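You operate a simulated robot arm through the tools that you are given. There is no shell and no other tool. Be economical: measure what you need, move in short steps, check, and stop when the job is done.

You are at the controls of a simulated two-armed robot. One attempt, no reset.

## Task
Open the shutter, coat the stub and vent the coater.
Fine: start at READY; after DONE inlet valve shut and pump off; vent till AIR and leave the vent open.

The check looks at the end state, three seconds after you hand in, the way a careful person would. Anything else that was tipped, shoved, dropped, spilled or broken makes it a failure.

## Robot
Two 7-joint arms with two-finger parallel grippers on one trunk, on a base that drives. Base frame: it is fixed to the floor where the robot stands at the start and does not move with it; the origin is under the middle of the robot, x ahead of it, y to its left, z up. Readings come in m, degrees, newtons and seconds.
The left shoulder is at the start at [0.02, 0.138, 1.338], the right one opposite. With the tool pointing down near the work surface each hand reaches from about 0.1 to 0.38 m from the robot's upright axis, wherever it stands, measured 20 degrees to its own side. Places, roughly: coater [0.4, -0.3, 0.8]; coater inlet valve [0.3, -0.3, 0.9]; coater jar [0.5, -0.1, 1]; coater pump rocker [0.3, -0.1, 0.9]; coater screen [0.6, -0.4, 0.9]; coater start key [0.3, -0.4, 0.9]; shutter lever [0.5, -0.2, 1]; table spin rocker [0.3, -0.1, 0.9]; thickness dial [0.4, -0.4, 0.9]; vent lever [0.4, -0.3, 0.9]. Payload 1.57 kg a hand.
Tool frame (each hand has its own): the origin (TCP) lies between the finger pads and is the grasp point; the fingertips stand 0.03 m ahead of it; z points along the fingers, y is the line along which they close. Largest opening 0.08 m; finger width 0.017, thickness 0.012; the body of the gripper, 0.04 by 0.082 m, starts 0.08 m behind the TCP.
Orientation is told as [roll, pitch, yaw] about the base's x, y, z axes, in that order, counted from this pose: with the fingers straight down and closing along the base's y, the tool's x points along the base's -x, its y along +y and its z along -z.

## Interface
- The arms move only by the tool send_rows. It takes "left_series", "right_series" or both (then of equal length, played together; a hand with none holds still); each is a list that holds one entry, the list of rows, each a list of 7 numbers: the shift along the tool's x, y, z in m, then the turn, a rotation vector about the tool's x, y, z in degrees, then the opening, from 0 (shut) to 1 (fully open). In form: [[[tx, ty, tz, ax, ay, az, gripper], ...]]. A call has 1 to 8 rows; each row is the pose to reach, as a shift and turn from the pose commanded when the call began, along the tool's axes at that moment. Rows are played at 5 a second. More than 0.05 m and 8.6 degrees between two rows, or a gripper value outside its range, and nothing of the call is played. A pose out of reach is approached as far as the arm can. The call stops where the force on the tool passes 40 N (or 10 N more than at its start, if that is more) or the arm is blocked; 0.2 s more then pass. The fingers move at their own pace (about 0.045 m/s each) and stop on an object; they squeeze with about 39 N. The grip force told is the motor's: it shows also when the fingers shut on nothing. Time passes only in rows, and 0.2 s behind the last, so rows that repeat a pose let the fingers close. It gives the time, the measured TCP pose, the force on the tool (base axes), the opening and the grip force at its end, in the units of the frame above (readings bear some noise), with the torque about the TCP (base axes, N m) and any sound that the robot's microphone picked up, and new pictures: "show" is both (left out), scene, wrist or none (wrist: the cameras of the hands that moved).
- Cameras (640 x 400 px; columns grow to the right, rows downward): "scene" is now at [0.1693, -0.0379, 1.21]; the picture's right is [-0.48, -0.88, 0.00], its down [-0.65, 0.36, -0.67] and it looks along [0.59, -0.32, -0.74] (base axes); focal length 214 px, centre (320, 200). "left" rides on the left gripper at [0.072, 0.007, -0.122] in its tool frame; the picture's right is [-0.09, 1.00, 0.00], its down [-0.84, -0.08, -0.54] and it looks along [-0.54, -0.05, 0.84] (tool axes); focal length 238 px, centre (320, 200). "right" rides on the right gripper at [0.072, -0.007, -0.122] in its tool frame; the picture's right is [0.09, 1.00, 0.00], its down [-0.84, 0.08, -0.54] and it looks along [-0.54, 0.05, 0.84] (tool axes); focal length 238 px, centre (320, 200). There is no depth. A picture from a camera that has moved, and an enlarged one, comes with that camera's place and axes in the base frame and with its lens. The place of the scene camera against the robot may be out by one fixed shift of up to 0.012 m in any direction.
- lift_body(by): slides the trunk up (or, below 0, down) by that many m; the arms and the scene camera ride with it, the base frame stays. It gives what a move gives, with no picture.
- base_move(legs): drives the robot by 1 to 6 legs, each [ahead, left, turn to the left] in m, m and degrees, along the robot's own axes; the way and the turn of a leg run together, so that a leg with both is an arc; at most 1.5 m and 180 degrees a leg. The arms and the cameras ride along, it lands a little off, and it stops where it bumps. It gives what a move gives, and a new picture of the scene camera.
- turn_head(pan, tilt): turns the head with the scene camera to pan (to the left, within 60 degrees either way) and tilt (down, from -29 to 69), counted from straight ahead of the robot. It gives what a move gives, and a new picture of the scene camera.
- inspect(camera, box): a new picture of the part [left, top, right, bottom] of that camera's present view, enlarged. It takes no simulated time.
- job_done(): hands the job in; it is judged then, once.

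Go step by step. Nothing tells you exact positions but the pictures and the camera data: compare them with the known pose of the tool, close in by small moves and look again before you grip or let go. The budget is 120 turns and 260 pictures, counting those below and the enlarged ones. Unless the task says otherwise, let go and move clear before handing in, and close with one line.

The tools are called after "Call:" as a command line: name --argument value ..., lists and objects as JSON in quotes. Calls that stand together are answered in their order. send_rows: Moves the arms, as the interface text tells. Its arguments: {"type":"object","properties":{"left_series":{"type":"array"},"right_series":{"type":"array"},"show":{"type":"string","enum":["both","scene","wrist","none"]}},"required":[]} The other tools are called the same way: lift_body (by) slides the trunk up or down; base_move (legs) drives the base; turn_head (pan, tilt) turns the head that bears the scene camera; inspect (camera, box) takes an enlarged picture of a part of a camera's view; job_done () hands the job in.

At the start:

```text
time: 0.0
left_ee_pos: [0.2332, -0.0193, 1.252]
left_orientation: [0.6, 9.4, 1.1]
left_wrist_force: [76.3, -14.9, -20.1]
left_ft_torque: [2.29, 9.87, 1.4]
left_gripper_width: 0.0798
left_finger_force: 0.1
right_ee_pos: [0.1636, -0.2848, 1.1784]
right_orientation: [-1.8, 16.1, 1.5]
right_wrist_force: [-0.1, 0.8, 0.3]
right_ft_torque: [0.01, -0.03, 0.0]
right_gripper_width: 0.0799
right_finger_force: 0.2
trunk travel left (down, up): [-0.713, 0.527]
robot x, y, heading: [-0.0001, 0.0018, 0.0]
head pan, tilt: [-28.7, 48.0]
```

scene: 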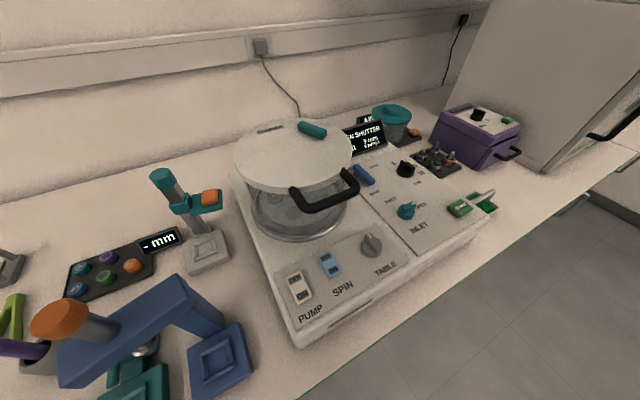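
right: 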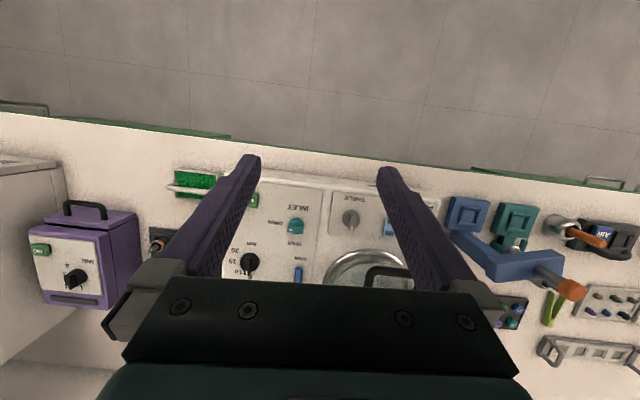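
left: 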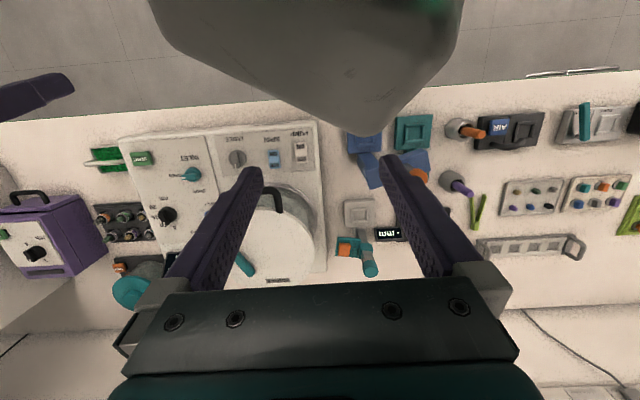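

The coater stands ahead and to the right; the screen says something like "OPEN SHUTTER". I enlarge the panel and screen first.

Call:
inspect --camera "scene" --box '[330, 90, 510, 240]'

Call:
inspect --camera "scene" --box '[230, 110, 410, 350]'

Call:
inspect --camera "left" --box '[80, 110, 340, 310]'

```text
2.67 times, centred on (420, 165) of scene
camera zoom: at [0.1693, -0.0379, 1.21], right [-0.48, -0.88, 0.0], down [-0.65, 0.36, -0.67], along [0.59, -0.32, -0.74], focal length 572 px, centre (53, 293)
```

zoom: 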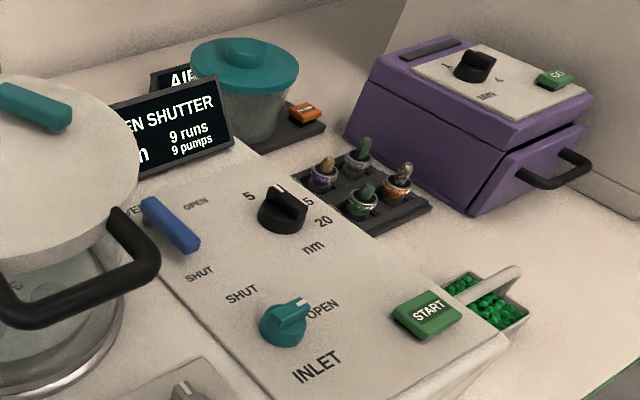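

```text
1.67 times, centred on (320, 230) of scene
camera zoom: at [0.1693, -0.0379, 1.21], right [-0.48, -0.88, 0.0], down [-0.65, 0.36, -0.67], along [0.59, -0.32, -0.74], focal length 358 px, centre (320, 150)
```

zoom: 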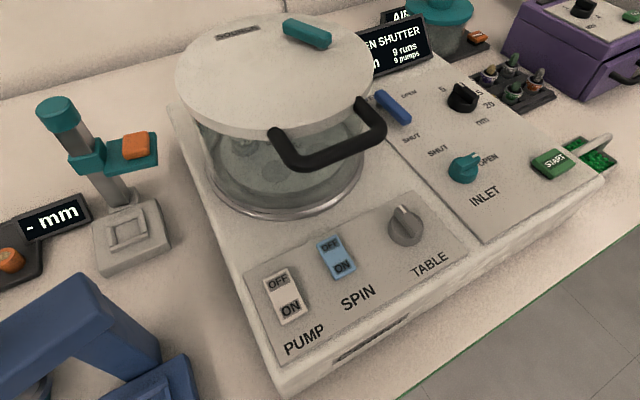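

```text
2.00 times, centred on (210, 210) of left
camera zoom: at [0.1822, -0.017, 1.3818], right [0.08, 1.0, -0.01], down [0.92, -0.07, 0.4], along [0.4, -0.03, -0.92], focal length 477 px, centre (540, 180)
```

zoom: 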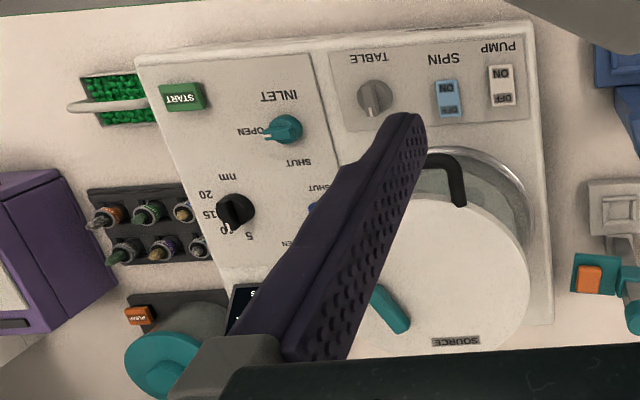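

The left hand seems jammed against the robot's own head (76 N pushing it forward). I ease it forward and to the left.

Call:
send_rows --left_series '[[[-0.03, 0.02, 0, 0, 0, 0, 1], [-0.05, 0.06, 0, 0, 0, 0, 0.5], [-0.05, 0.1, 0, 0, 0, 0, 0], [-0.05, 0.14, 0, 0, 0, 0, 0], [-0.05, 0.18, 0, 0, 0, 0, 0]]]'

```text
time: 1.3
left_ee_pos: [0.2581, 0.1751, 1.2026]
left_orientation: [9.9, 18.2, 2.6]
left_wrist_force: [-0.4, 0.2, 0.1]
left_ft_torque: [-0.01, 0.01, 0.02]
left_gripper_width: 0.0002
left_finger_force: 8.6
right_ee_pos: [0.1604, -0.2854, 1.1776]
right_orientation: [-1.9, 16.5, 1.7]
right_wrist_force: [0.1, 0.0, 0.3]
right_ft_torque: [-0.01, 0.0, 0.0]
right_gripper_width: 0.0799
right_finger_force: 0.1
trunk travel left (down, up): [-0.713, 0.527]
robot x, y, heading: [0.0031, 0.0034, -0.0]
head pan, tilt: [-28.7, 48.0]
stopped in row 5 (left hand): the arm was blocked; the commanded pose is now the measured one
camera scene: at [0.1693, -0.038, 1.21], right [-0.48, -0.88, 0.0], down [-0.65, 0.36, -0.67], along [0.59, -0.32, -0.74], focal length 214 px, centre (320, 200)
camera left: at [0.2288, 0.1578, 1.3388], right [0.09, 0.99, 0.13], down [0.96, -0.12, 0.23], along [0.25, 0.11, -0.96], focal length 238 px, centre (320, 200)
```

scene: 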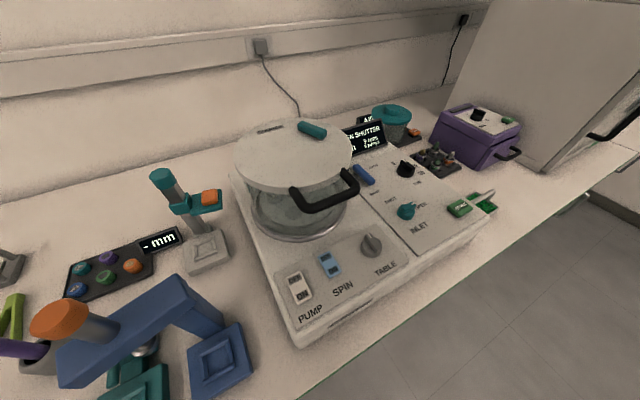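
left: 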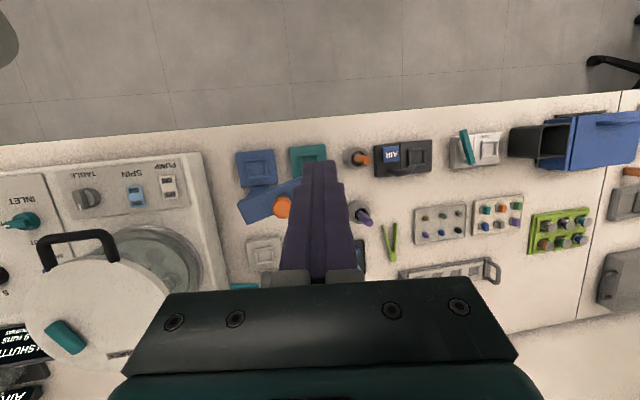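

Left hand is free now. I drive sideways to the right so that the panel comes in front and the screen is visible past the lid.

Call:
base_move --legs '[[0, -0.22, 0]]'

Call:
turn_head --pan 0 --tilt 48

```text
time: 3.0
left_ee_pos: [0.2589, -0.0416, 1.203]
left_orientation: [9.9, 18.1, 3.1]
left_wrist_force: [-0.3, 0.1, -0.3]
left_ft_torque: [-0.02, 0.02, 0.01]
left_gripper_width: 0.0
left_finger_force: 21.4
right_ee_pos: [0.1652, -0.5019, 1.179]
right_orientation: [-1.9, 16.4, 2.2]
right_wrist_force: [0.5, 0.4, -0.7]
right_ft_torque: [-0.01, -0.03, 0.0]
right_gripper_width: 0.0798
right_finger_force: 0.1
trunk travel left (down, up): [-0.713, 0.527]
robot x, y, heading: [0.0023, -0.2193, 0.5]
head pan, tilt: [-28.7, 48.0]
camera scene: at [0.1703, -0.2544, 1.21], right [-0.47, -0.88, 0.0], down [-0.65, 0.35, -0.67], along [0.59, -0.32, -0.74], focal length 214 px, centre (320, 200)
```

scene: 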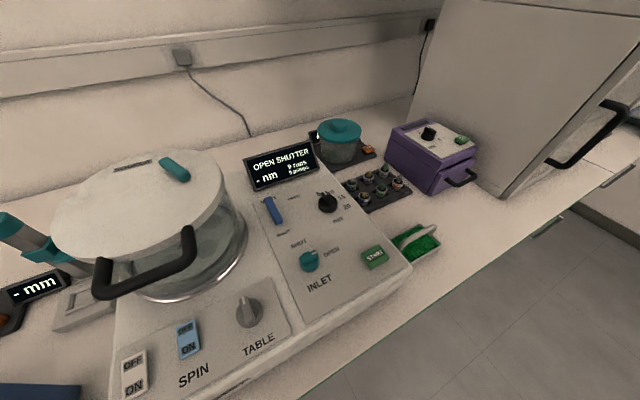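

```text
time: 3.9
left_ee_pos: [0.2583, -0.041, 1.2018]
left_orientation: [10.0, 18.2, 3.1]
left_wrist_force: [-0.3, 0.2, -0.5]
left_ft_torque: [0.0, 0.0, 0.02]
left_gripper_width: 0.0
left_finger_force: 21.3
right_ee_pos: [0.1658, -0.5009, 1.1783]
right_orientation: [-2.0, 16.5, 2.2]
right_wrist_force: [0.0, -0.2, -0.2]
right_ft_torque: [-0.02, -0.03, 0.01]
right_gripper_width: 0.0799
right_finger_force: 0.0
trunk travel left (down, up): [-0.713, 0.527]
robot x, y, heading: [0.0016, -0.2157, 0.6]
head pan, tilt: [0.0, 48.0]
camera scene: at [0.1797, -0.2165, 1.2099], right [0.01, -1.0, 0.0], down [-0.74, 0.0, -0.67], along [0.67, 0.0, -0.74], focal length 214 px, centre (320, 200)
```

scene: 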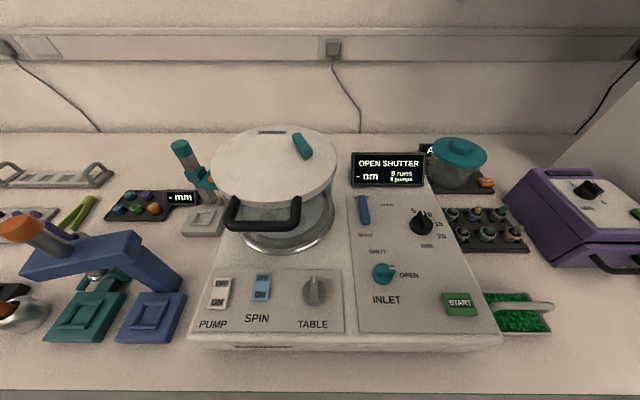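

Call:
inspect --camera "scene" --box '[190, 110, 350, 210]'

Call:
inspect --camera "scene" --box '[340, 140, 500, 240]'

Call:
inspect --camera "scene" --box '[190, 180, 390, 340]'

Call:
inspect --camera "scene" --box '[340, 220, 500, 330]'

```text
4.00 times, centred on (270, 160) of scene
camera zoom: at [0.1797, -0.2165, 1.2099], right [0.01, -1.0, 0.0], down [-0.74, 0.0, -0.67], along [0.67, 0.0, -0.74], focal length 858 px, centre (520, 360)
```

zoom: 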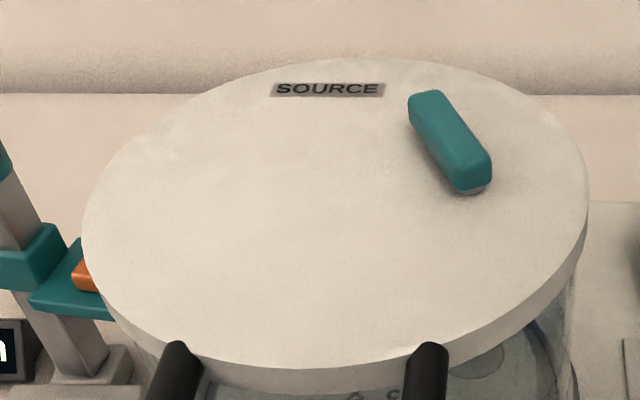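

```text
4.00 times, centred on (420, 190) of scene
camera zoom: at [0.1797, -0.2165, 1.2099], right [0.01, -1.0, 0.0], down [-0.74, 0.0, -0.67], along [0.67, 0.0, -0.74], focal length 858 px, centre (-80, 240)
```

zoom: 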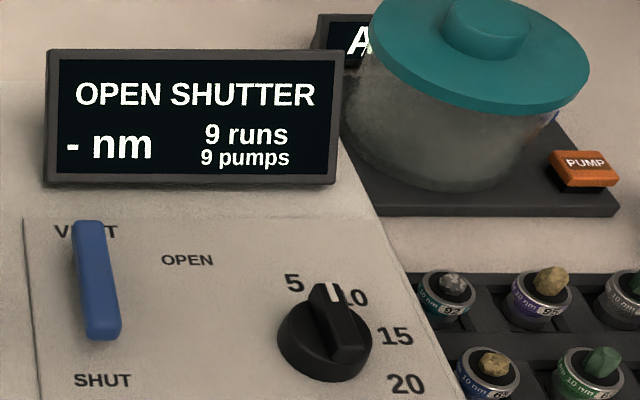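

```text
2.50 times, centred on (290, 260) of scene
camera zoom: at [0.1797, -0.2165, 1.2099], right [0.01, -1.0, 0.0], down [-0.74, 0.0, -0.67], along [0.67, 0.0, -0.74], focal length 536 px, centre (395, 50)
```

zoom: 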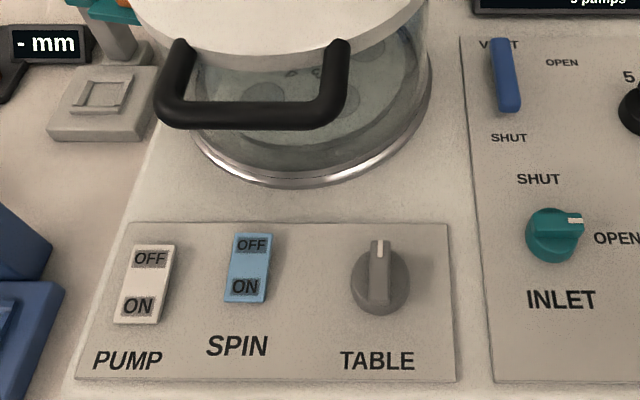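

```text
3.64 times, centred on (420, 275) of scene
camera zoom: at [0.1797, -0.2165, 1.2099], right [0.01, -1.0, 0.0], down [-0.74, 0.0, -0.67], along [0.67, 0.0, -0.74], focal length 780 px, centre (-44, -73)
```

zoom: 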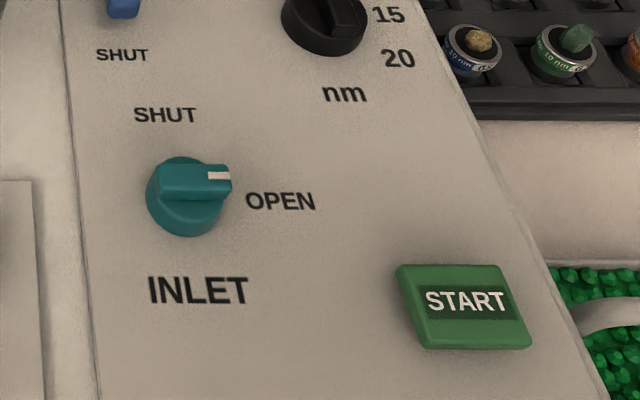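

Reading so far: vent lever points at SHUT, inlet is OPEN, dial about 10, screen asks for the shutter. Shutter lever is near (0.47, -0.19, 1.01). I bring the right hand forward, near the lid, to look closely.

Call:
send_rows --right_series '[[[-0.045, 0, 0, 0, -5, 0, 0.5], [-0.09, 0, -0.01, 0, -10, 0, 0], [-0.135, 0.01, -0.02, 0, -15, 0, 0], [-0.18, 0.04, -0.03, 0, -20, 0, 0], [-0.21, 0.08, -0.035, 0, -25, 0, 0], [-0.235, 0.12, -0.04, 0, -30, 0, 0], [-0.235, 0.165, -0.04, 0, -35, 0, 0], [-0.235, 0.2, -0.04, 0, -35, 0, 0]]]'

```text
refused: row 4 steps farther than a row can; nothing moved
```

Call:
send_rows --right_series '[[[-0.045, 0, 0, 0, -5, 0, 0.5], [-0.09, 0, -0.01, 0, -10, 0, 0], [-0.135, 0.01, -0.02, 0, -15, 0, 0], [-0.17, 0.04, -0.03, 0, -20, 0, 0], [-0.2, 0.075, -0.035, 0, -25, 0, 0], [-0.23, 0.11, -0.04, 0, -30, 0, 0], [-0.235, 0.155, -0.04, 0, -35, 0, 0], [-0.235, 0.19, -0.04, 0, -35, 0, 0]]]'

```text
time: 5.7
left_ee_pos: [0.2579, -0.0404, 1.2027]
left_orientation: [9.9, 18.0, 3.1]
left_wrist_force: [0.1, -1.0, 0.3]
left_ft_torque: [0.01, -0.01, 0.01]
left_gripper_width: 0.0
left_finger_force: 21.2
right_ee_pos: [0.3932, -0.3005, 1.1455]
right_orientation: [-1.9, -18.6, 3.2]
right_wrist_force: [0.0, 0.5, -0.1]
right_ft_torque: [0.0, -0.04, -0.01]
right_gripper_width: 0.0
right_finger_force: 21.1
trunk travel left (down, up): [-0.713, 0.527]
robot x, y, heading: [0.0016, -0.2203, 0.4]
head pan, tilt: [0.0, 48.0]
camera scene: at [0.1797, -0.2164, 1.2099], right [0.01, -1.0, 0.0], down [-0.74, -0.01, -0.67], along [0.67, 0.0, -0.74], focal length 214 px, centre (320, 200)
camera right: at [0.2863, -0.3089, 1.2386], right [-0.13, 0.99, -0.06], down [0.61, 0.13, 0.78], along [0.78, 0.07, -0.63], focal length 238 px, centre (320, 200)
```

scene: 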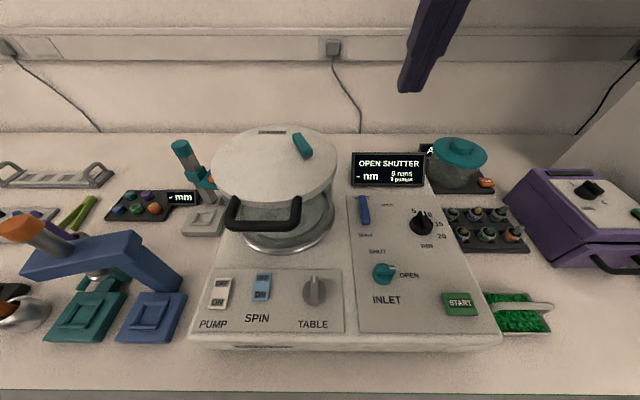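
right: 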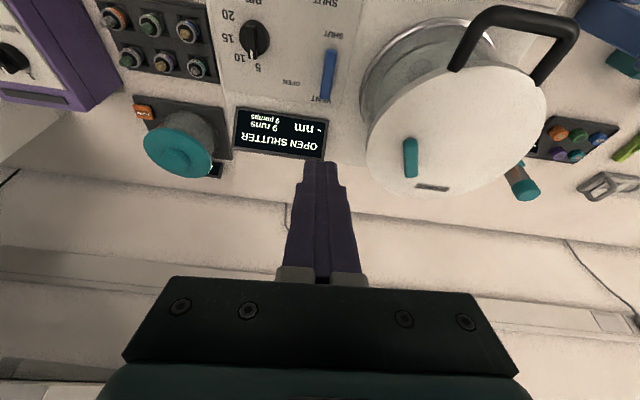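

Call:
inspect --camera "right" --box '[360, 90, 520, 200]'

Call:
inspect --camera "right" --box '[80, 0, 360, 170]'

```text
3.64 times, centred on (440, 145) of right
camera zoom: at [0.2863, -0.3089, 1.2386], right [-0.13, 0.99, -0.06], down [0.61, 0.13, 0.78], along [0.78, 0.07, -0.63], focal length 867 px, centre (-116, 400)
```

zoom: 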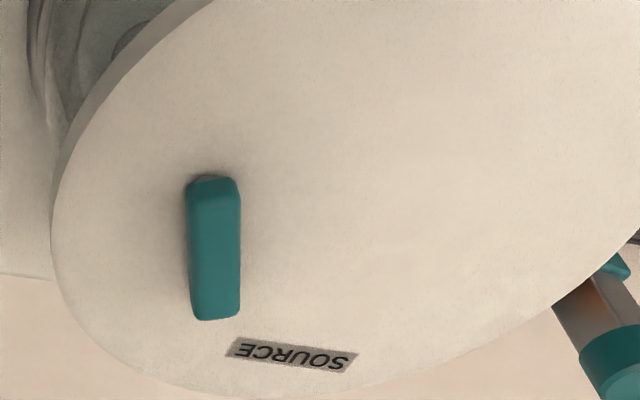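

```text
2.29 times, centred on (220, 85) of right
camera zoom: at [0.2863, -0.3089, 1.2386], right [-0.13, 0.99, -0.06], down [0.61, 0.13, 0.78], along [0.78, 0.07, -0.63], focal length 545 px, centre (549, 463)
```

zoom: 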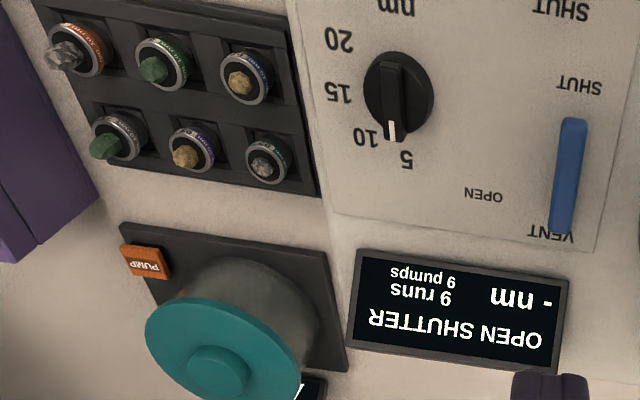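

The lever appears to pivot at its front end (gray post) with its free end away from me. I hover the right hand with half-open jaws above the far end.

Call:
send_rows --right_series '[[[-0.03, 0.03, 0.01, 0, 0, 0, 0.3], [-0.05, 0.07, 0.02, 0, 0, 0, 0.55], [-0.0666, 0.105, 0.04, 0, 0, 0, 0.55], [-0.0666, 0.117, 0.07, 0, 0, 0, 0.55], [-0.0666, 0.117, 0.09, 0, 0, 0, 0.55], [-0.0666, 0.117, 0.09, 0, 0, 0, 0.55]]]'

```text
time: 7.1
left_ee_pos: [0.2578, -0.0407, 1.2036]
left_orientation: [9.8, 18.0, 3.0]
left_wrist_force: [0.1, 0.9, 0.0]
left_ft_torque: [0.0, -0.02, 0.0]
left_gripper_width: 0.0
left_finger_force: 21.6
right_ee_pos: [0.4799, -0.1811, 1.077]
right_orientation: [-1.9, -18.6, 3.4]
right_wrist_force: [0.1, -0.4, 0.2]
right_ft_torque: [-0.02, 0.0, 0.03]
right_gripper_width: 0.0439
right_finger_force: 0.0
trunk travel left (down, up): [-0.713, 0.527]
robot x, y, heading: [0.0024, -0.2182, 0.2]
head pan, tilt: [0.0, 48.0]
camera scene: at [0.1797, -0.2164, 1.2099], right [0.01, -1.0, 0.0], down [-0.74, -0.01, -0.67], along [0.67, 0.0, -0.74], focal length 214 px, centre (320, 200)
camera right: at [0.3733, -0.1896, 1.1706], right [-0.14, 0.99, -0.06], down [0.61, 0.13, 0.78], along [0.78, 0.07, -0.63], focal length 238 px, centre (320, 200)
```

scene: 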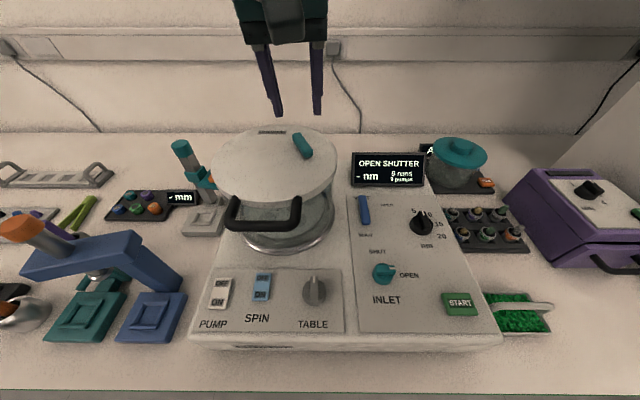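
right: 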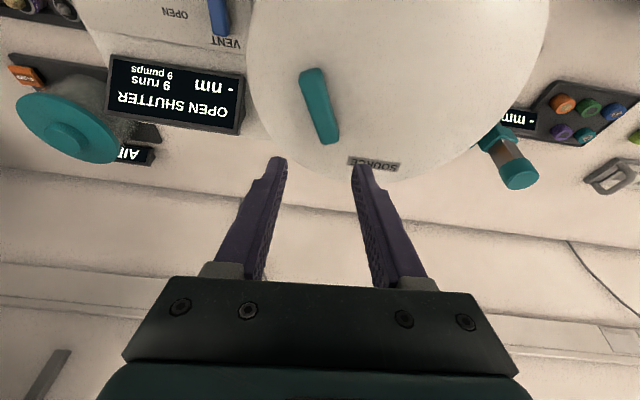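

Tip is at about (0.495, -0.175, 1.013), just under the jaws. I lower to straddle it.

Call:
send_rows --right_series '[[[0.007, 0.002, 0.02, 0, 0, 0, 0.55], [0.014, 0.002, 0.034, 0, 0, 0, 0.55], [0.015, 0.002, 0.038, 0, 0, 0, 0.55]]]'

```text
time: 7.9
left_ee_pos: [0.2573, -0.0405, 1.2027]
left_orientation: [9.8, 18.1, 3.2]
left_wrist_force: [0.1, -0.3, 1.0]
left_ft_torque: [-0.01, -0.03, 0.02]
left_gripper_width: 0.0
left_finger_force: 21.3
right_ee_pos: [0.4778, -0.1811, 1.0578]
right_orientation: [-1.8, -18.7, 3.1]
right_wrist_force: [0.0, -0.2, -0.5]
right_ft_torque: [0.02, -0.06, -0.01]
right_gripper_width: 0.0439
right_finger_force: 0.0
right hand out of reach, approached as far as the arm can: row 1, 2, 3
trunk travel left (down, up): [-0.713, 0.527]
robot x, y, heading: [0.0023, -0.2181, 0.4]
head pan, tilt: [0.0, 48.0]
camera scene: at [0.1797, -0.2165, 1.2099], right [0.01, -1.0, 0.0], down [-0.74, -0.01, -0.67], along [0.67, 0.0, -0.74], focal length 214 px, centre (320, 200)
camera right: at [0.371, -0.1888, 1.1506], right [-0.13, 0.99, -0.06], down [0.61, 0.13, 0.78], along [0.78, 0.07, -0.62], focal length 238 px, centre (320, 200)
```

scene: 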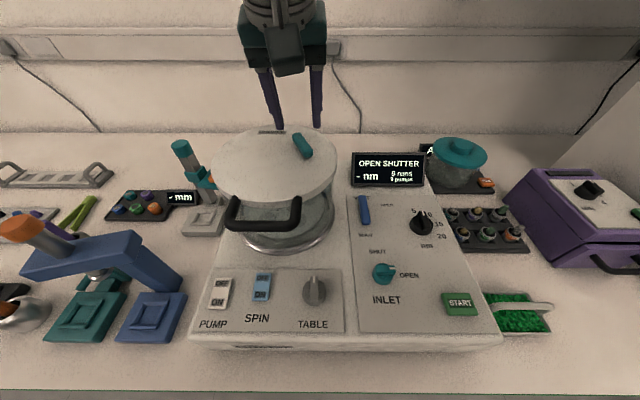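
right: 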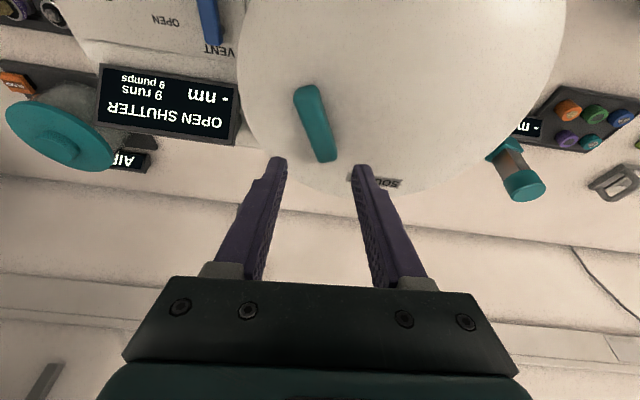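

The arm is at its limit; I raise the hand slightly and lower the trunk by 8 cm for more reach.

Call:
send_rows --right_series '[[[-0.016, 0, -0.047, 0, 0, 0, 0.55], [-0.03, 0, -0.09, 0, 0, 0, 0.55]]]' --show "none"

Call:
lift_body --by -0.08

```text
time: 8.5
left_ee_pos: [0.2575, -0.0399, 1.2035]
left_orientation: [9.9, 18.1, 3.1]
left_wrist_force: [0.4, 0.6, 0.5]
left_ft_torque: [-0.03, -0.01, -0.01]
left_gripper_width: 0.0002
left_finger_force: 21.4
right_ee_pos: [0.4765, -0.1808, 1.1542]
right_orientation: [-1.9, -18.6, 3.3]
right_wrist_force: [-1.0, -0.5, -0.4]
right_ft_torque: [-0.02, -0.03, 0.01]
right_gripper_width: 0.0443
right_finger_force: 0.1
trunk travel left (down, up): [-0.713, 0.527]
robot x, y, heading: [0.0017, -0.2168, 0.8]
head pan, tilt: [0.0, 48.0]
```

```text
time: 9.7
left_ee_pos: [0.2585, -0.0401, 1.123]
left_orientation: [9.9, 18.1, 3.1]
left_wrist_force: [0.0, 0.4, -1.0]
left_ft_torque: [0.03, 0.0, 0.02]
left_gripper_width: 0.0001
left_finger_force: 21.5
right_ee_pos: [0.4778, -0.1805, 1.073]
right_orientation: [-1.9, -18.6, 3.3]
right_wrist_force: [0.7, 0.5, 0.0]
right_ft_torque: [0.01, -0.02, 0.0]
right_gripper_width: 0.0439
right_finger_force: 0.1
trunk travel left (down, up): [-0.633, 0.607]
robot x, y, heading: [0.0032, -0.2152, 0.2]
head pan, tilt: [0.0, 48.0]
```

Call:
send_rows --right_series '[[[0.006, 0.002, 0.018, 0, 0, 0, 0.55], [0.0115, 0.002, 0.034, 0, 0, 0, 0.55], [0.0115, 0.002, 0.034, 0, 0, 0, 0.55]]]'

```text
time: 10.5
left_ee_pos: [0.2584, -0.0406, 1.1233]
left_orientation: [9.9, 18.1, 3.0]
left_wrist_force: [-0.5, 0.3, -0.5]
left_ft_torque: [-0.01, -0.03, -0.01]
left_gripper_width: 0.0
left_finger_force: 21.4
right_ee_pos: [0.476, -0.1775, 1.0374]
right_orientation: [-1.9, -18.5, 3.3]
right_wrist_force: [0.7, 1.0, 0.2]
right_ft_torque: [-0.02, 0.01, 0.02]
right_gripper_width: 0.0443
right_finger_force: 0.0
trunk travel left (down, up): [-0.633, 0.607]
robot x, y, heading: [0.0001, -0.2156, 0.5]
head pan, tilt: [0.0, 48.0]
camera scene: at [0.1797, -0.2165, 1.1299], right [0.01, -1.0, 0.0], down [-0.74, -0.01, -0.67], along [0.67, 0.0, -0.74], focal length 214 px, centre (320, 200)
camera right: at [0.369, -0.1863, 1.1303], right [-0.13, 0.99, -0.06], down [0.62, 0.13, 0.78], along [0.78, 0.07, -0.63], focal length 238 px, centre (320, 200)
```

scene: 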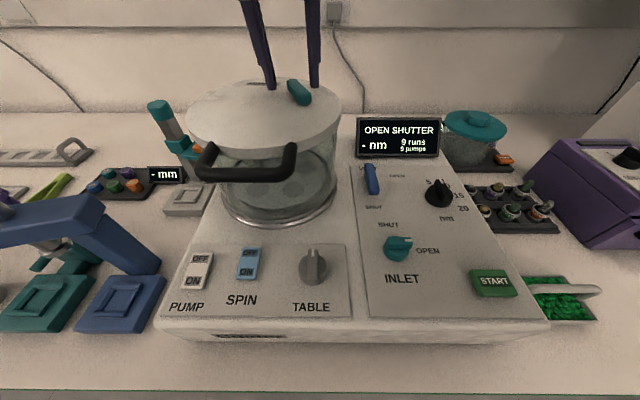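
right: 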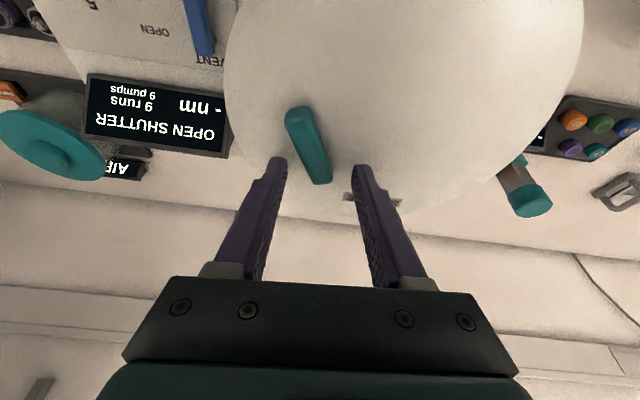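

The tip is between the jaws. I go 4 mm lower and try a gentle sweep left; a block would mean the other way.

Call:
send_rows --right_series '[[[0.001, 0, 0.004, 0, 0, 0, 0.55], [0.002, 0.01, 0.004, 0, 0, 0, 0.55], [0.006, 0.02, 0.004, 0, 0, 0, 0.55], [0.012, 0.03, 0.004, 0, 0, 0, 0.55]]]'

```text
time: 11.5
left_ee_pos: [0.2619, -0.0436, 1.1234]
left_orientation: [9.6, 17.9, 3.0]
left_wrist_force: [0.2, 0.9, -0.9]
left_ft_torque: [0.02, 0.0, 0.01]
left_gripper_width: 0.0
left_finger_force: 21.0
right_ee_pos: [0.4726, -0.1627, 1.0327]
right_orientation: [-2.8, -19.6, 3.5]
right_wrist_force: [21.6, -21.2, 3.5]
right_ft_torque: [-0.47, -0.37, 0.75]
right_gripper_width: 0.0634
right_finger_force: 10.9
trunk travel left (down, up): [-0.633, 0.607]
robot x, y, heading: [-0.001, -0.2174, 0.5]
head pan, tilt: [0.0, 48.0]
camera scene: at [0.1833, -0.2201, 1.1308], right [0.01, -1.0, 0.0], down [-0.74, -0.01, -0.67], along [0.67, 0.0, -0.74], focal length 214 px, centre (320, 200)
camera right: at [0.3638, -0.1675, 1.124], right [-0.13, 0.99, -0.08], down [0.6, 0.14, 0.79], along [0.79, 0.06, -0.61], focal length 238 px, centre (320, 200)
```

scene: 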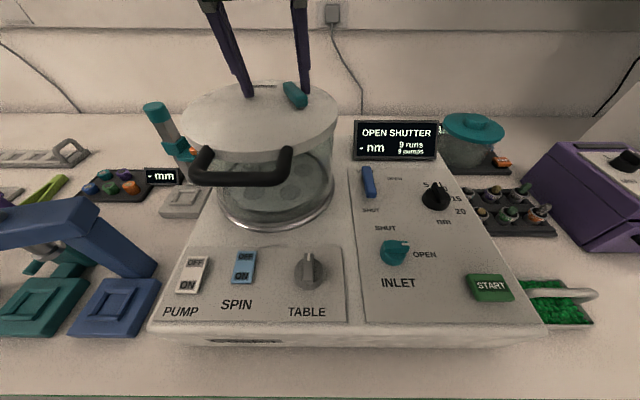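
right: 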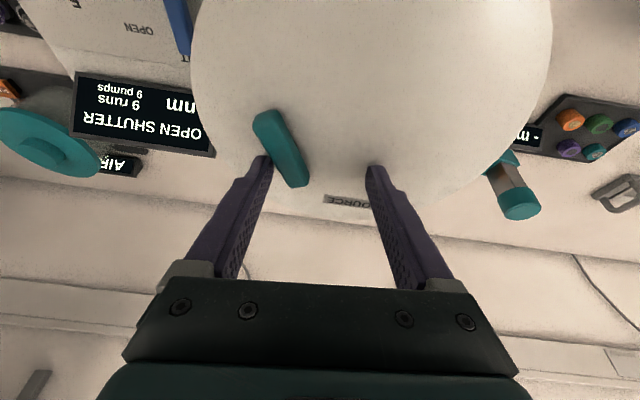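

Left is blocked, so the lever goes to the right. I sweep the other way along its arc.

Call:
send_rows --right_series '[[[-0.0058, -0.0354, 0.0019, 0, 0, 0, 0.55], [-0.0085, -0.0556, 0.0028, 0, 0, 0, 0.55], [-0.0097, -0.0677, 0.0032, 0, 0, 0, 0.55], [-0.005, -0.08, 0.0017, 0, 0, 0, 0.55], [-0.005, -0.08, 0.0017, 0, 0, 0, 0.55]]]'

```text
time: 12.7
left_ee_pos: [0.2613, -0.0378, 1.125]
left_orientation: [10.0, 17.9, 3.1]
left_wrist_force: [0.3, -0.5, 0.7]
left_ft_torque: [-0.05, 0.0, 0.03]
left_gripper_width: 0.0001
left_finger_force: 21.4
right_ee_pos: [0.4791, -0.2258, 1.0319]
right_orientation: [-1.5, -19.1, 3.2]
right_wrist_force: [14.6, 16.8, 8.7]
right_ft_torque: [0.45, -0.43, -0.52]
right_gripper_width: 0.0574
right_finger_force: 7.8
trunk travel left (down, up): [-0.633, 0.607]
robot x, y, heading: [0.0024, -0.2211, 0.7]
head pan, tilt: [0.0, 48.0]
camera scene: at [0.1826, -0.2142, 1.1304], right [0.01, -1.0, 0.0], down [-0.74, 0.0, -0.67], along [0.67, 0.01, -0.74], focal length 214 px, centre (320, 200)
camera right: at [0.3705, -0.2337, 1.124], right [-0.13, 0.99, -0.05], down [0.61, 0.13, 0.78], along [0.78, 0.07, -0.62], focal length 238 px, centre (320, 200)
```

scene: 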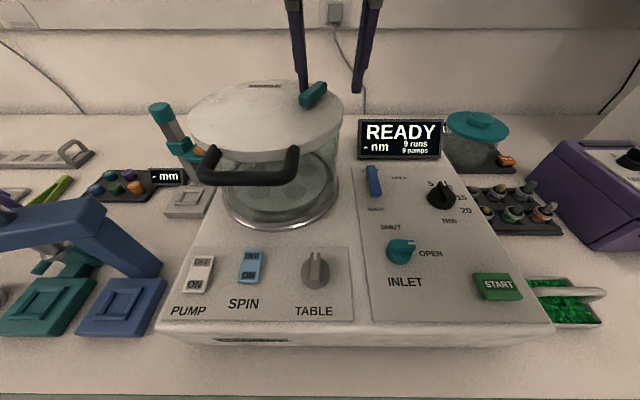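
right: 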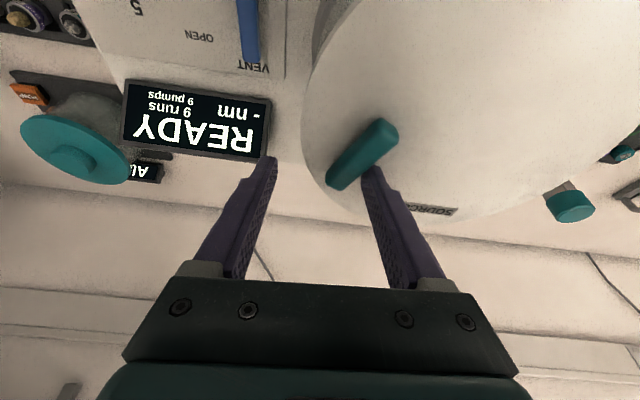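

READY is showing, so the pump is on and the shutter is open. I ease off, lift clear, and head for the START key with closed fingers.

Call:
send_rows --right_series '[[[0, 0.012, 0, 0, 0, 0, 0.55], [-0.008, 0.012, -0.03, 0, 0, 0, 0.55], [-0.016, 0.012, -0.07, 0, 0, 0, 0.55], [0.02, -0.02, -0.07, 0, 0, 0, 0.3], [0.06, -0.04, -0.07, 0, 4, 0, 0], [0.1, -0.06, -0.07, 0, 8, 0, 0], [0.13, -0.09, -0.07, 0, 12, 0, 0], [0.15, -0.12, -0.06, 0, 16, 0, 0]]]'

```text
time: 14.5
left_ee_pos: [0.258, -0.0411, 1.1224]
left_orientation: [9.8, 18.0, 3.1]
left_wrist_force: [0.1, 0.2, -0.3]
left_ft_torque: [-0.01, -0.02, -0.03]
left_gripper_width: 0.0002
left_finger_force: 21.3
right_ee_pos: [0.3171, -0.3586, 1.045]
right_orientation: [-1.7, -2.3, 2.8]
right_wrist_force: [-0.7, -0.5, 1.5]
right_ft_torque: [0.01, -0.03, -0.03]
right_gripper_width: 0.0001
right_finger_force: 21.2
trunk travel left (down, up): [-0.633, 0.607]
robot x, y, heading: [0.0013, -0.2189, 0.4]
head pan, tilt: [0.0, 48.0]
camera scene: at [0.1797, -0.2165, 1.1299], right [0.01, -1.0, 0.0], down [-0.74, -0.01, -0.67], along [0.67, 0.0, -0.74], focal length 214 px, centre (320, 200)
camera right: at [0.2403, -0.3645, 1.1635], right [-0.14, 0.99, -0.03], down [0.81, 0.13, 0.57], along [0.57, 0.05, -0.82], focal length 238 px, centre (320, 200)
```

scene: 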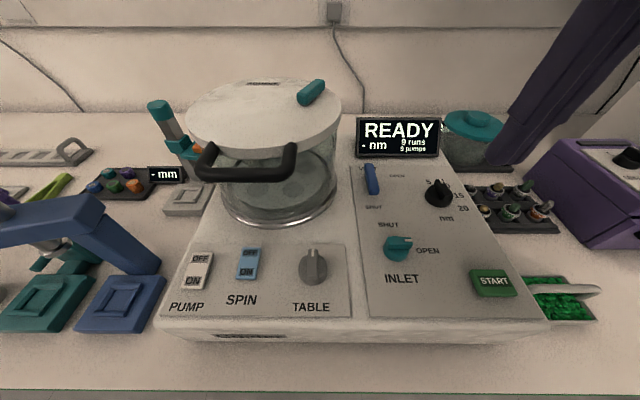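
right: 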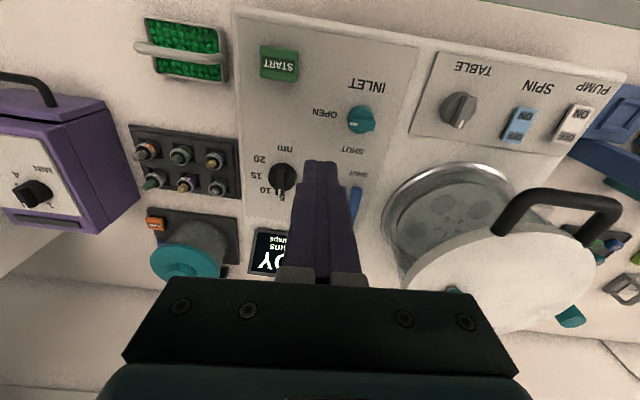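

Before pressing I enlarge the dial and rockers from here.

Call:
inspect --camera "right" --box '[235, 40, 385, 210]'

Call:
inspect --camera "right" --box '[480, 70, 620, 160]'

Call:
inspect --camera "scene" --box '[160, 230, 340, 330]'

```text
2.35 times, centred on (310, 125) of right
camera zoom: at [0.2403, -0.3645, 1.1635], right [-0.14, 0.99, -0.03], down [0.81, 0.13, 0.57], along [0.57, 0.05, -0.82], focal length 561 px, centre (344, 376)
```

zoom: 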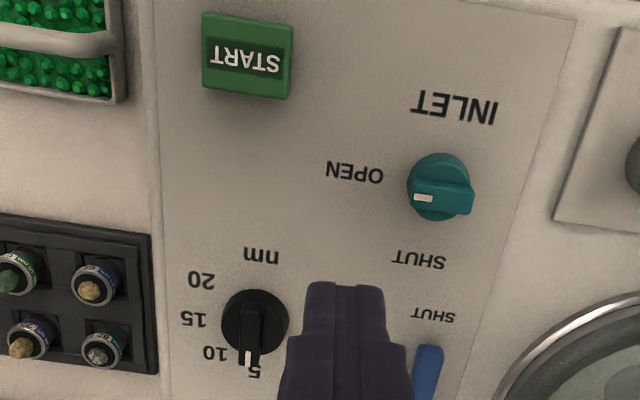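

```text
4.44 times, centred on (550, 115) of right
camera zoom: at [0.2403, -0.3645, 1.1635], right [-0.14, 0.99, -0.03], down [0.81, 0.13, 0.57], along [0.57, 0.05, -0.82], focal length 1059 px, centre (-702, 578)
```

zoom: 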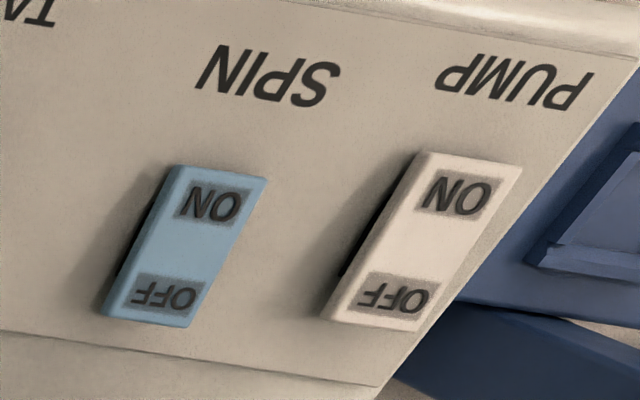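

```text
3.56 times, centred on (250, 280) of scene
camera zoom: at [0.1797, -0.2165, 1.1299], right [0.01, -1.0, 0.0], down [-0.74, -0.01, -0.67], along [0.67, 0.0, -0.74], focal length 763 px, centre (569, -84)
```

zoom: 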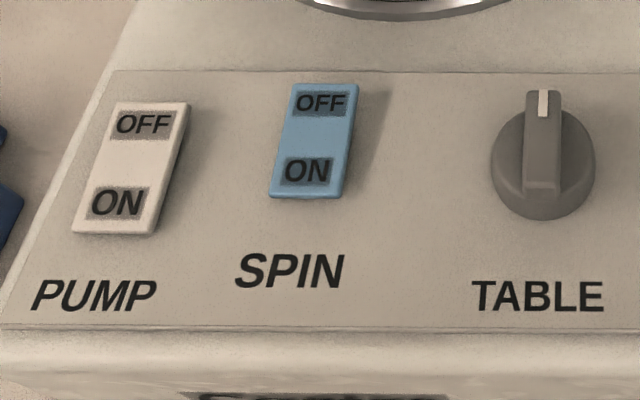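

START is at about (0.272, -0.412, 0.885). I move the closed fingertips to just above it.

Call:
send_rows --right_series '[[[0.03, -0.03, 0.015, 0, 0, 0, 0], [0.053, -0.047, 0.045, 0, 0, 0, 0], [0.053, -0.047, 0.085, 0, 0, 0, 0], [0.053, -0.047, 0.11, 0, 0, 0, 0], [0.053, -0.047, 0.11, 0, 0, 0, 0]]]'

```text
time: 15.7
left_ee_pos: [0.2564, -0.0416, 1.1233]
left_orientation: [9.9, 18.1, 3.1]
left_wrist_force: [0.9, -0.4, 0.0]
left_ft_torque: [0.01, -0.01, 0.0]
left_gripper_width: 0.0
left_finger_force: 21.1
right_ee_pos: [0.2746, -0.4088, 0.9321]
right_orientation: [-1.8, -2.5, 2.7]
right_wrist_force: [1.3, 0.0, 0.9]
right_ft_torque: [-0.01, -0.01, 0.0]
right_gripper_width: 0.0
right_finger_force: 21.4
trunk travel left (down, up): [-0.633, 0.607]
robot x, y, heading: [0.0018, -0.2226, 0.6]
head pan, tilt: [0.0, 48.0]
camera scene: at [0.1797, -0.2165, 1.1299], right [0.01, -1.0, 0.0], down [-0.74, -0.01, -0.67], along [0.67, 0.0, -0.74], focal length 214 px, centre (320, 200)
camera right: at [0.1973, -0.4145, 1.051], right [-0.14, 0.99, -0.04], down [0.81, 0.13, 0.58], along [0.57, 0.05, -0.82], focal length 238 px, centre (320, 200)
```

scene: 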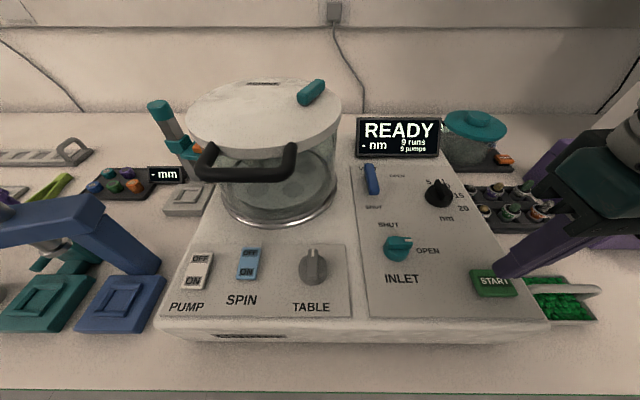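
right: 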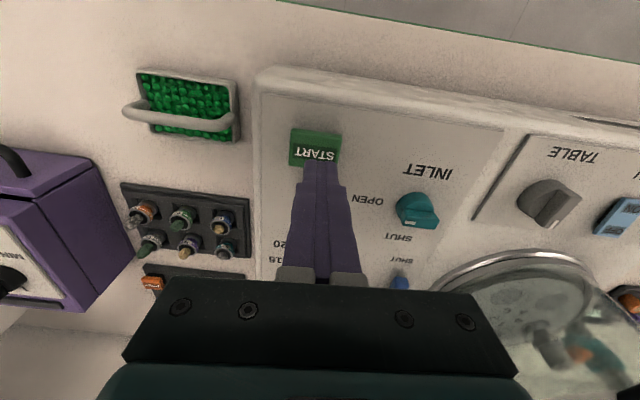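

I shift 7 mm back and 4 mm right onto the key centre and press in small steps.

Call:
send_rows --right_series '[[[0.007, -0.004, 0.006, 0, 0, 0, 0], [0.007, -0.004, 0.012, 0, 0, 0, 0], [0.007, -0.004, 0.018, 0, 0, 0, 0], [0.007, -0.004, 0.022, 0, 0, 0, 0]]]'

```text
time: 16.7
left_ee_pos: [0.2572, -0.0407, 1.1229]
left_orientation: [9.9, 18.1, 3.1]
left_wrist_force: [0.5, -0.6, -0.2]
left_ft_torque: [0.03, -0.01, -0.01]
left_gripper_width: 0.0003
left_finger_force: 21.2
right_ee_pos: [0.2687, -0.4147, 0.9111]
right_orientation: [-1.7, -2.5, 2.8]
right_wrist_force: [-0.7, -0.1, -0.2]
right_ft_torque: [0.02, 0.01, 0.0]
right_gripper_width: 0.0
right_finger_force: 21.1
trunk travel left (down, up): [-0.633, 0.607]
robot x, y, heading: [0.0035, -0.2186, 0.4]
head pan, tilt: [0.0, 48.0]
camera scene: at [0.1797, -0.2164, 1.1299], right [0.01, -1.0, 0.0], down [-0.74, -0.01, -0.67], along [0.67, 0.0, -0.74], focal length 214 px, centre (320, 200)
camera right: at [0.1897, -0.4203, 1.0299], right [-0.14, 0.99, -0.03], down [0.81, 0.13, 0.58], along [0.57, 0.05, -0.82], focal length 238 px, centre (320, 200)
```

scene: 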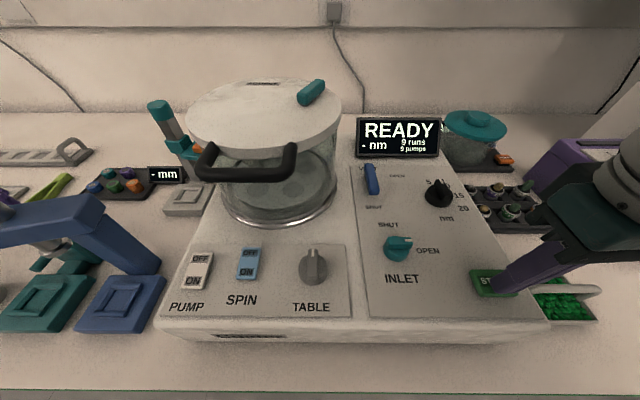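
right: 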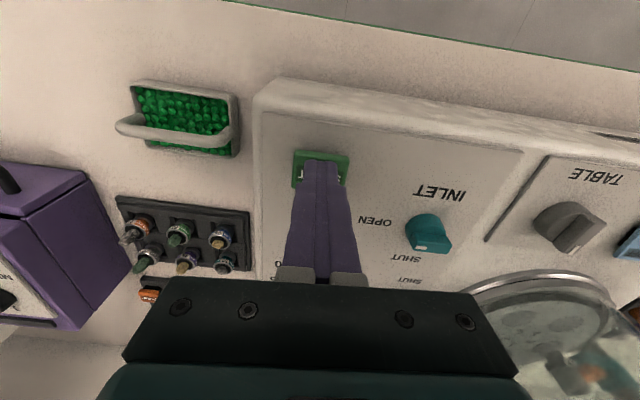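

No contact yet; I continue pressing in small steps.

Call:
send_rows --right_series '[[[0, 0, 0.004, 0, 0, 0, 0], [0, 0, 0.008, 0, 0, 0, 0], [0, 0, 0.012, 0, 0, 0, 0], [0, 0, 0.016, 0, 0, 0, 0]]]' --show "scene"

```text
time: 17.7
left_ee_pos: [0.2569, -0.0414, 1.1214]
left_orientation: [9.9, 18.3, 3.2]
left_wrist_force: [-0.4, -0.1, 0.1]
left_ft_torque: [-0.01, 0.02, 0.03]
left_gripper_width: 0.0001
left_finger_force: 21.6
right_ee_pos: [0.2684, -0.4157, 0.8984]
right_orientation: [-1.7, -2.5, 2.9]
right_wrist_force: [-8.9, -1.4, 24.4]
right_ft_torque: [-0.05, 0.42, -0.02]
right_gripper_width: 0.0001
right_finger_force: 21.0
trunk travel left (down, up): [-0.633, 0.607]
robot x, y, heading: [-0.0002, -0.2155, 0.5]
head pan, tilt: [0.0, 48.0]
heard: click
stopped in row 4 (right hand): the force on the tool passed its limit at 45 N (the readings are from after the stop); the commanded pose is now the measured one
camera scene: at [0.179, -0.2175, 1.13], right [0.01, -1.0, 0.0], down [-0.74, -0.01, -0.67], along [0.67, 0.0, -0.74], focal length 214 px, centre (320, 200)
```

scene: 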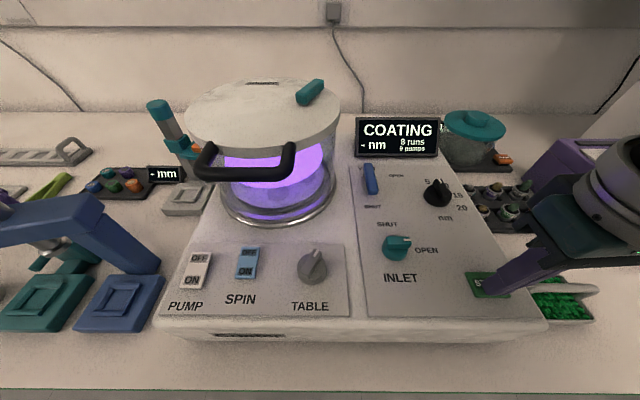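

Coating runs. I lift clear and, while it works, move above the inlet knob (~0.312, -0.317), turning the hand so the jaws will straddle its ridge.

Call:
send_rows --right_series '[[[0, 0, -0.04, 0, 0, 0, 0], [0, 0, -0.085, 0, 0, 0, 0], [-0.02, 0.025, -0.095, 0, 0, 8, 0.2], [-0.035, 0.055, -0.095, 0, 0, 16, 0.4], [-0.053, 0.08, -0.095, 0, 0, 24, 0.5], [-0.053, 0.094, -0.095, 0, 0, 32, 0.6], [-0.053, 0.094, -0.095, 0, 0, 40, 0.6], [-0.053, 0.094, -0.095, 0, 0, 48, 0.6]]]'

```text
time: 19.5
left_ee_pos: [0.2575, -0.0408, 1.123]
left_orientation: [9.9, 18.2, 3.1]
left_wrist_force: [-0.1, 1.3, 0.7]
left_ft_torque: [-0.01, -0.01, -0.01]
left_gripper_width: 0.0
left_finger_force: 21.7
right_ee_pos: [0.3121, -0.315, 0.9911]
right_orientation: [0.9, -3.0, -45.3]
right_wrist_force: [0.5, 0.1, 0.4]
right_ft_torque: [0.01, -0.01, -0.03]
right_gripper_width: 0.048
right_finger_force: 0.1
trunk travel left (down, up): [-0.633, 0.607]
robot x, y, heading: [0.0022, -0.2175, 0.3]
head pan, tilt: [0.0, 48.0]
camera scene: at [0.1796, -0.2165, 1.1299], right [0.01, -1.0, 0.0], down [-0.74, -0.01, -0.67], along [0.67, 0.0, -0.74], focal length 214 px, centre (320, 200)
camera right: at [0.2513, -0.2639, 1.1094], right [0.64, 0.76, 0.01], down [0.62, -0.53, 0.59], along [0.45, -0.37, -0.81], focal length 238 px, centre (320, 200)
```

scene: 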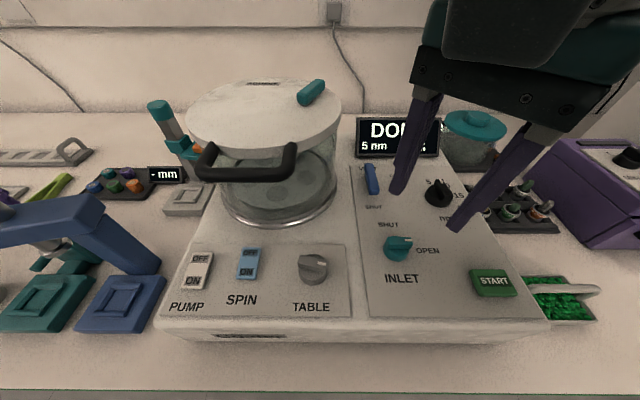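
right: 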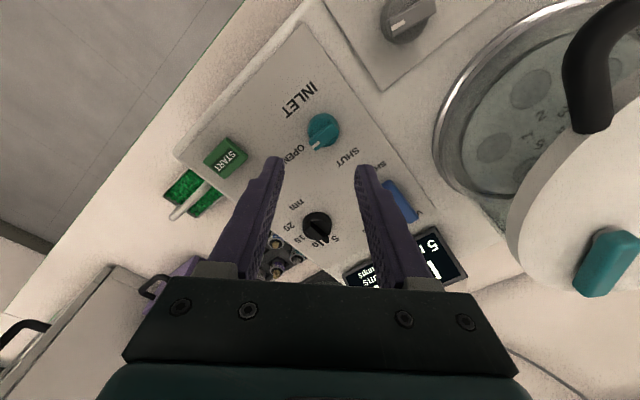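

DONE, 5 nm. I finish the hand turn to -90° over the inlet knob and come down a little to check alignment.

Call:
send_rows --right_series '[[[0, 0, 0, 0, 0, 8, 0.6], [0, 0, 0, 0, 0, 16, 0.6], [0, 0, 0, 0, 0, 24, 0.6], [0, 0, 0.01, 0, 0, 32, 0.6], [0, 0, 0.02, 0, 0, 40, 0.6], [0, 0, 0.03, 0, 0, 45, 0.6], [0, 0, 0.03, 0, 0, 45, 0.6]]]'

```text
time: 21.1
left_ee_pos: [0.2582, -0.0404, 1.123]
left_orientation: [9.9, 18.1, 3.2]
left_wrist_force: [1.4, 0.1, 0.1]
left_ft_torque: [-0.02, 0.0, -0.03]
left_gripper_width: 0.0001
left_finger_force: 21.3
right_ee_pos: [0.3145, -0.3173, 0.9616]
right_orientation: [2.7, -1.5, -90.4]
right_wrist_force: [0.1, 0.2, -0.3]
right_ft_torque: [-0.01, -0.02, -0.01]
right_gripper_width: 0.0481
right_finger_force: 0.0
trunk travel left (down, up): [-0.633, 0.607]
robot x, y, heading: [-0.0019, -0.2162, 0.2]
head pan, tilt: [0.0, 48.0]
camera scene: at [0.1796, -0.2165, 1.1299], right [0.01, -1.0, 0.0], down [-0.74, -0.01, -0.67], along [0.67, 0.0, -0.74], focal length 214 px, centre (320, 200)
camera right: at [0.3025, -0.2411, 1.0814], right [1.0, 0.09, 0.05], down [0.05, -0.82, 0.57], along [0.09, -0.56, -0.82], focal length 238 px, centre (320, 200)
```

scene: 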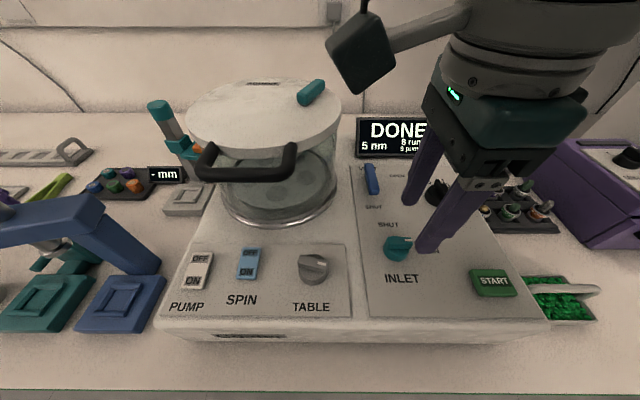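
right: 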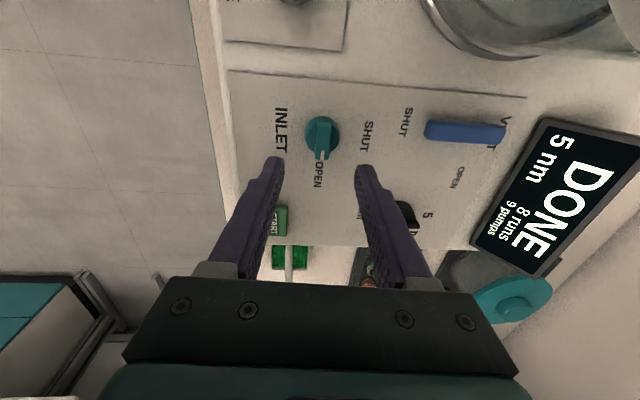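

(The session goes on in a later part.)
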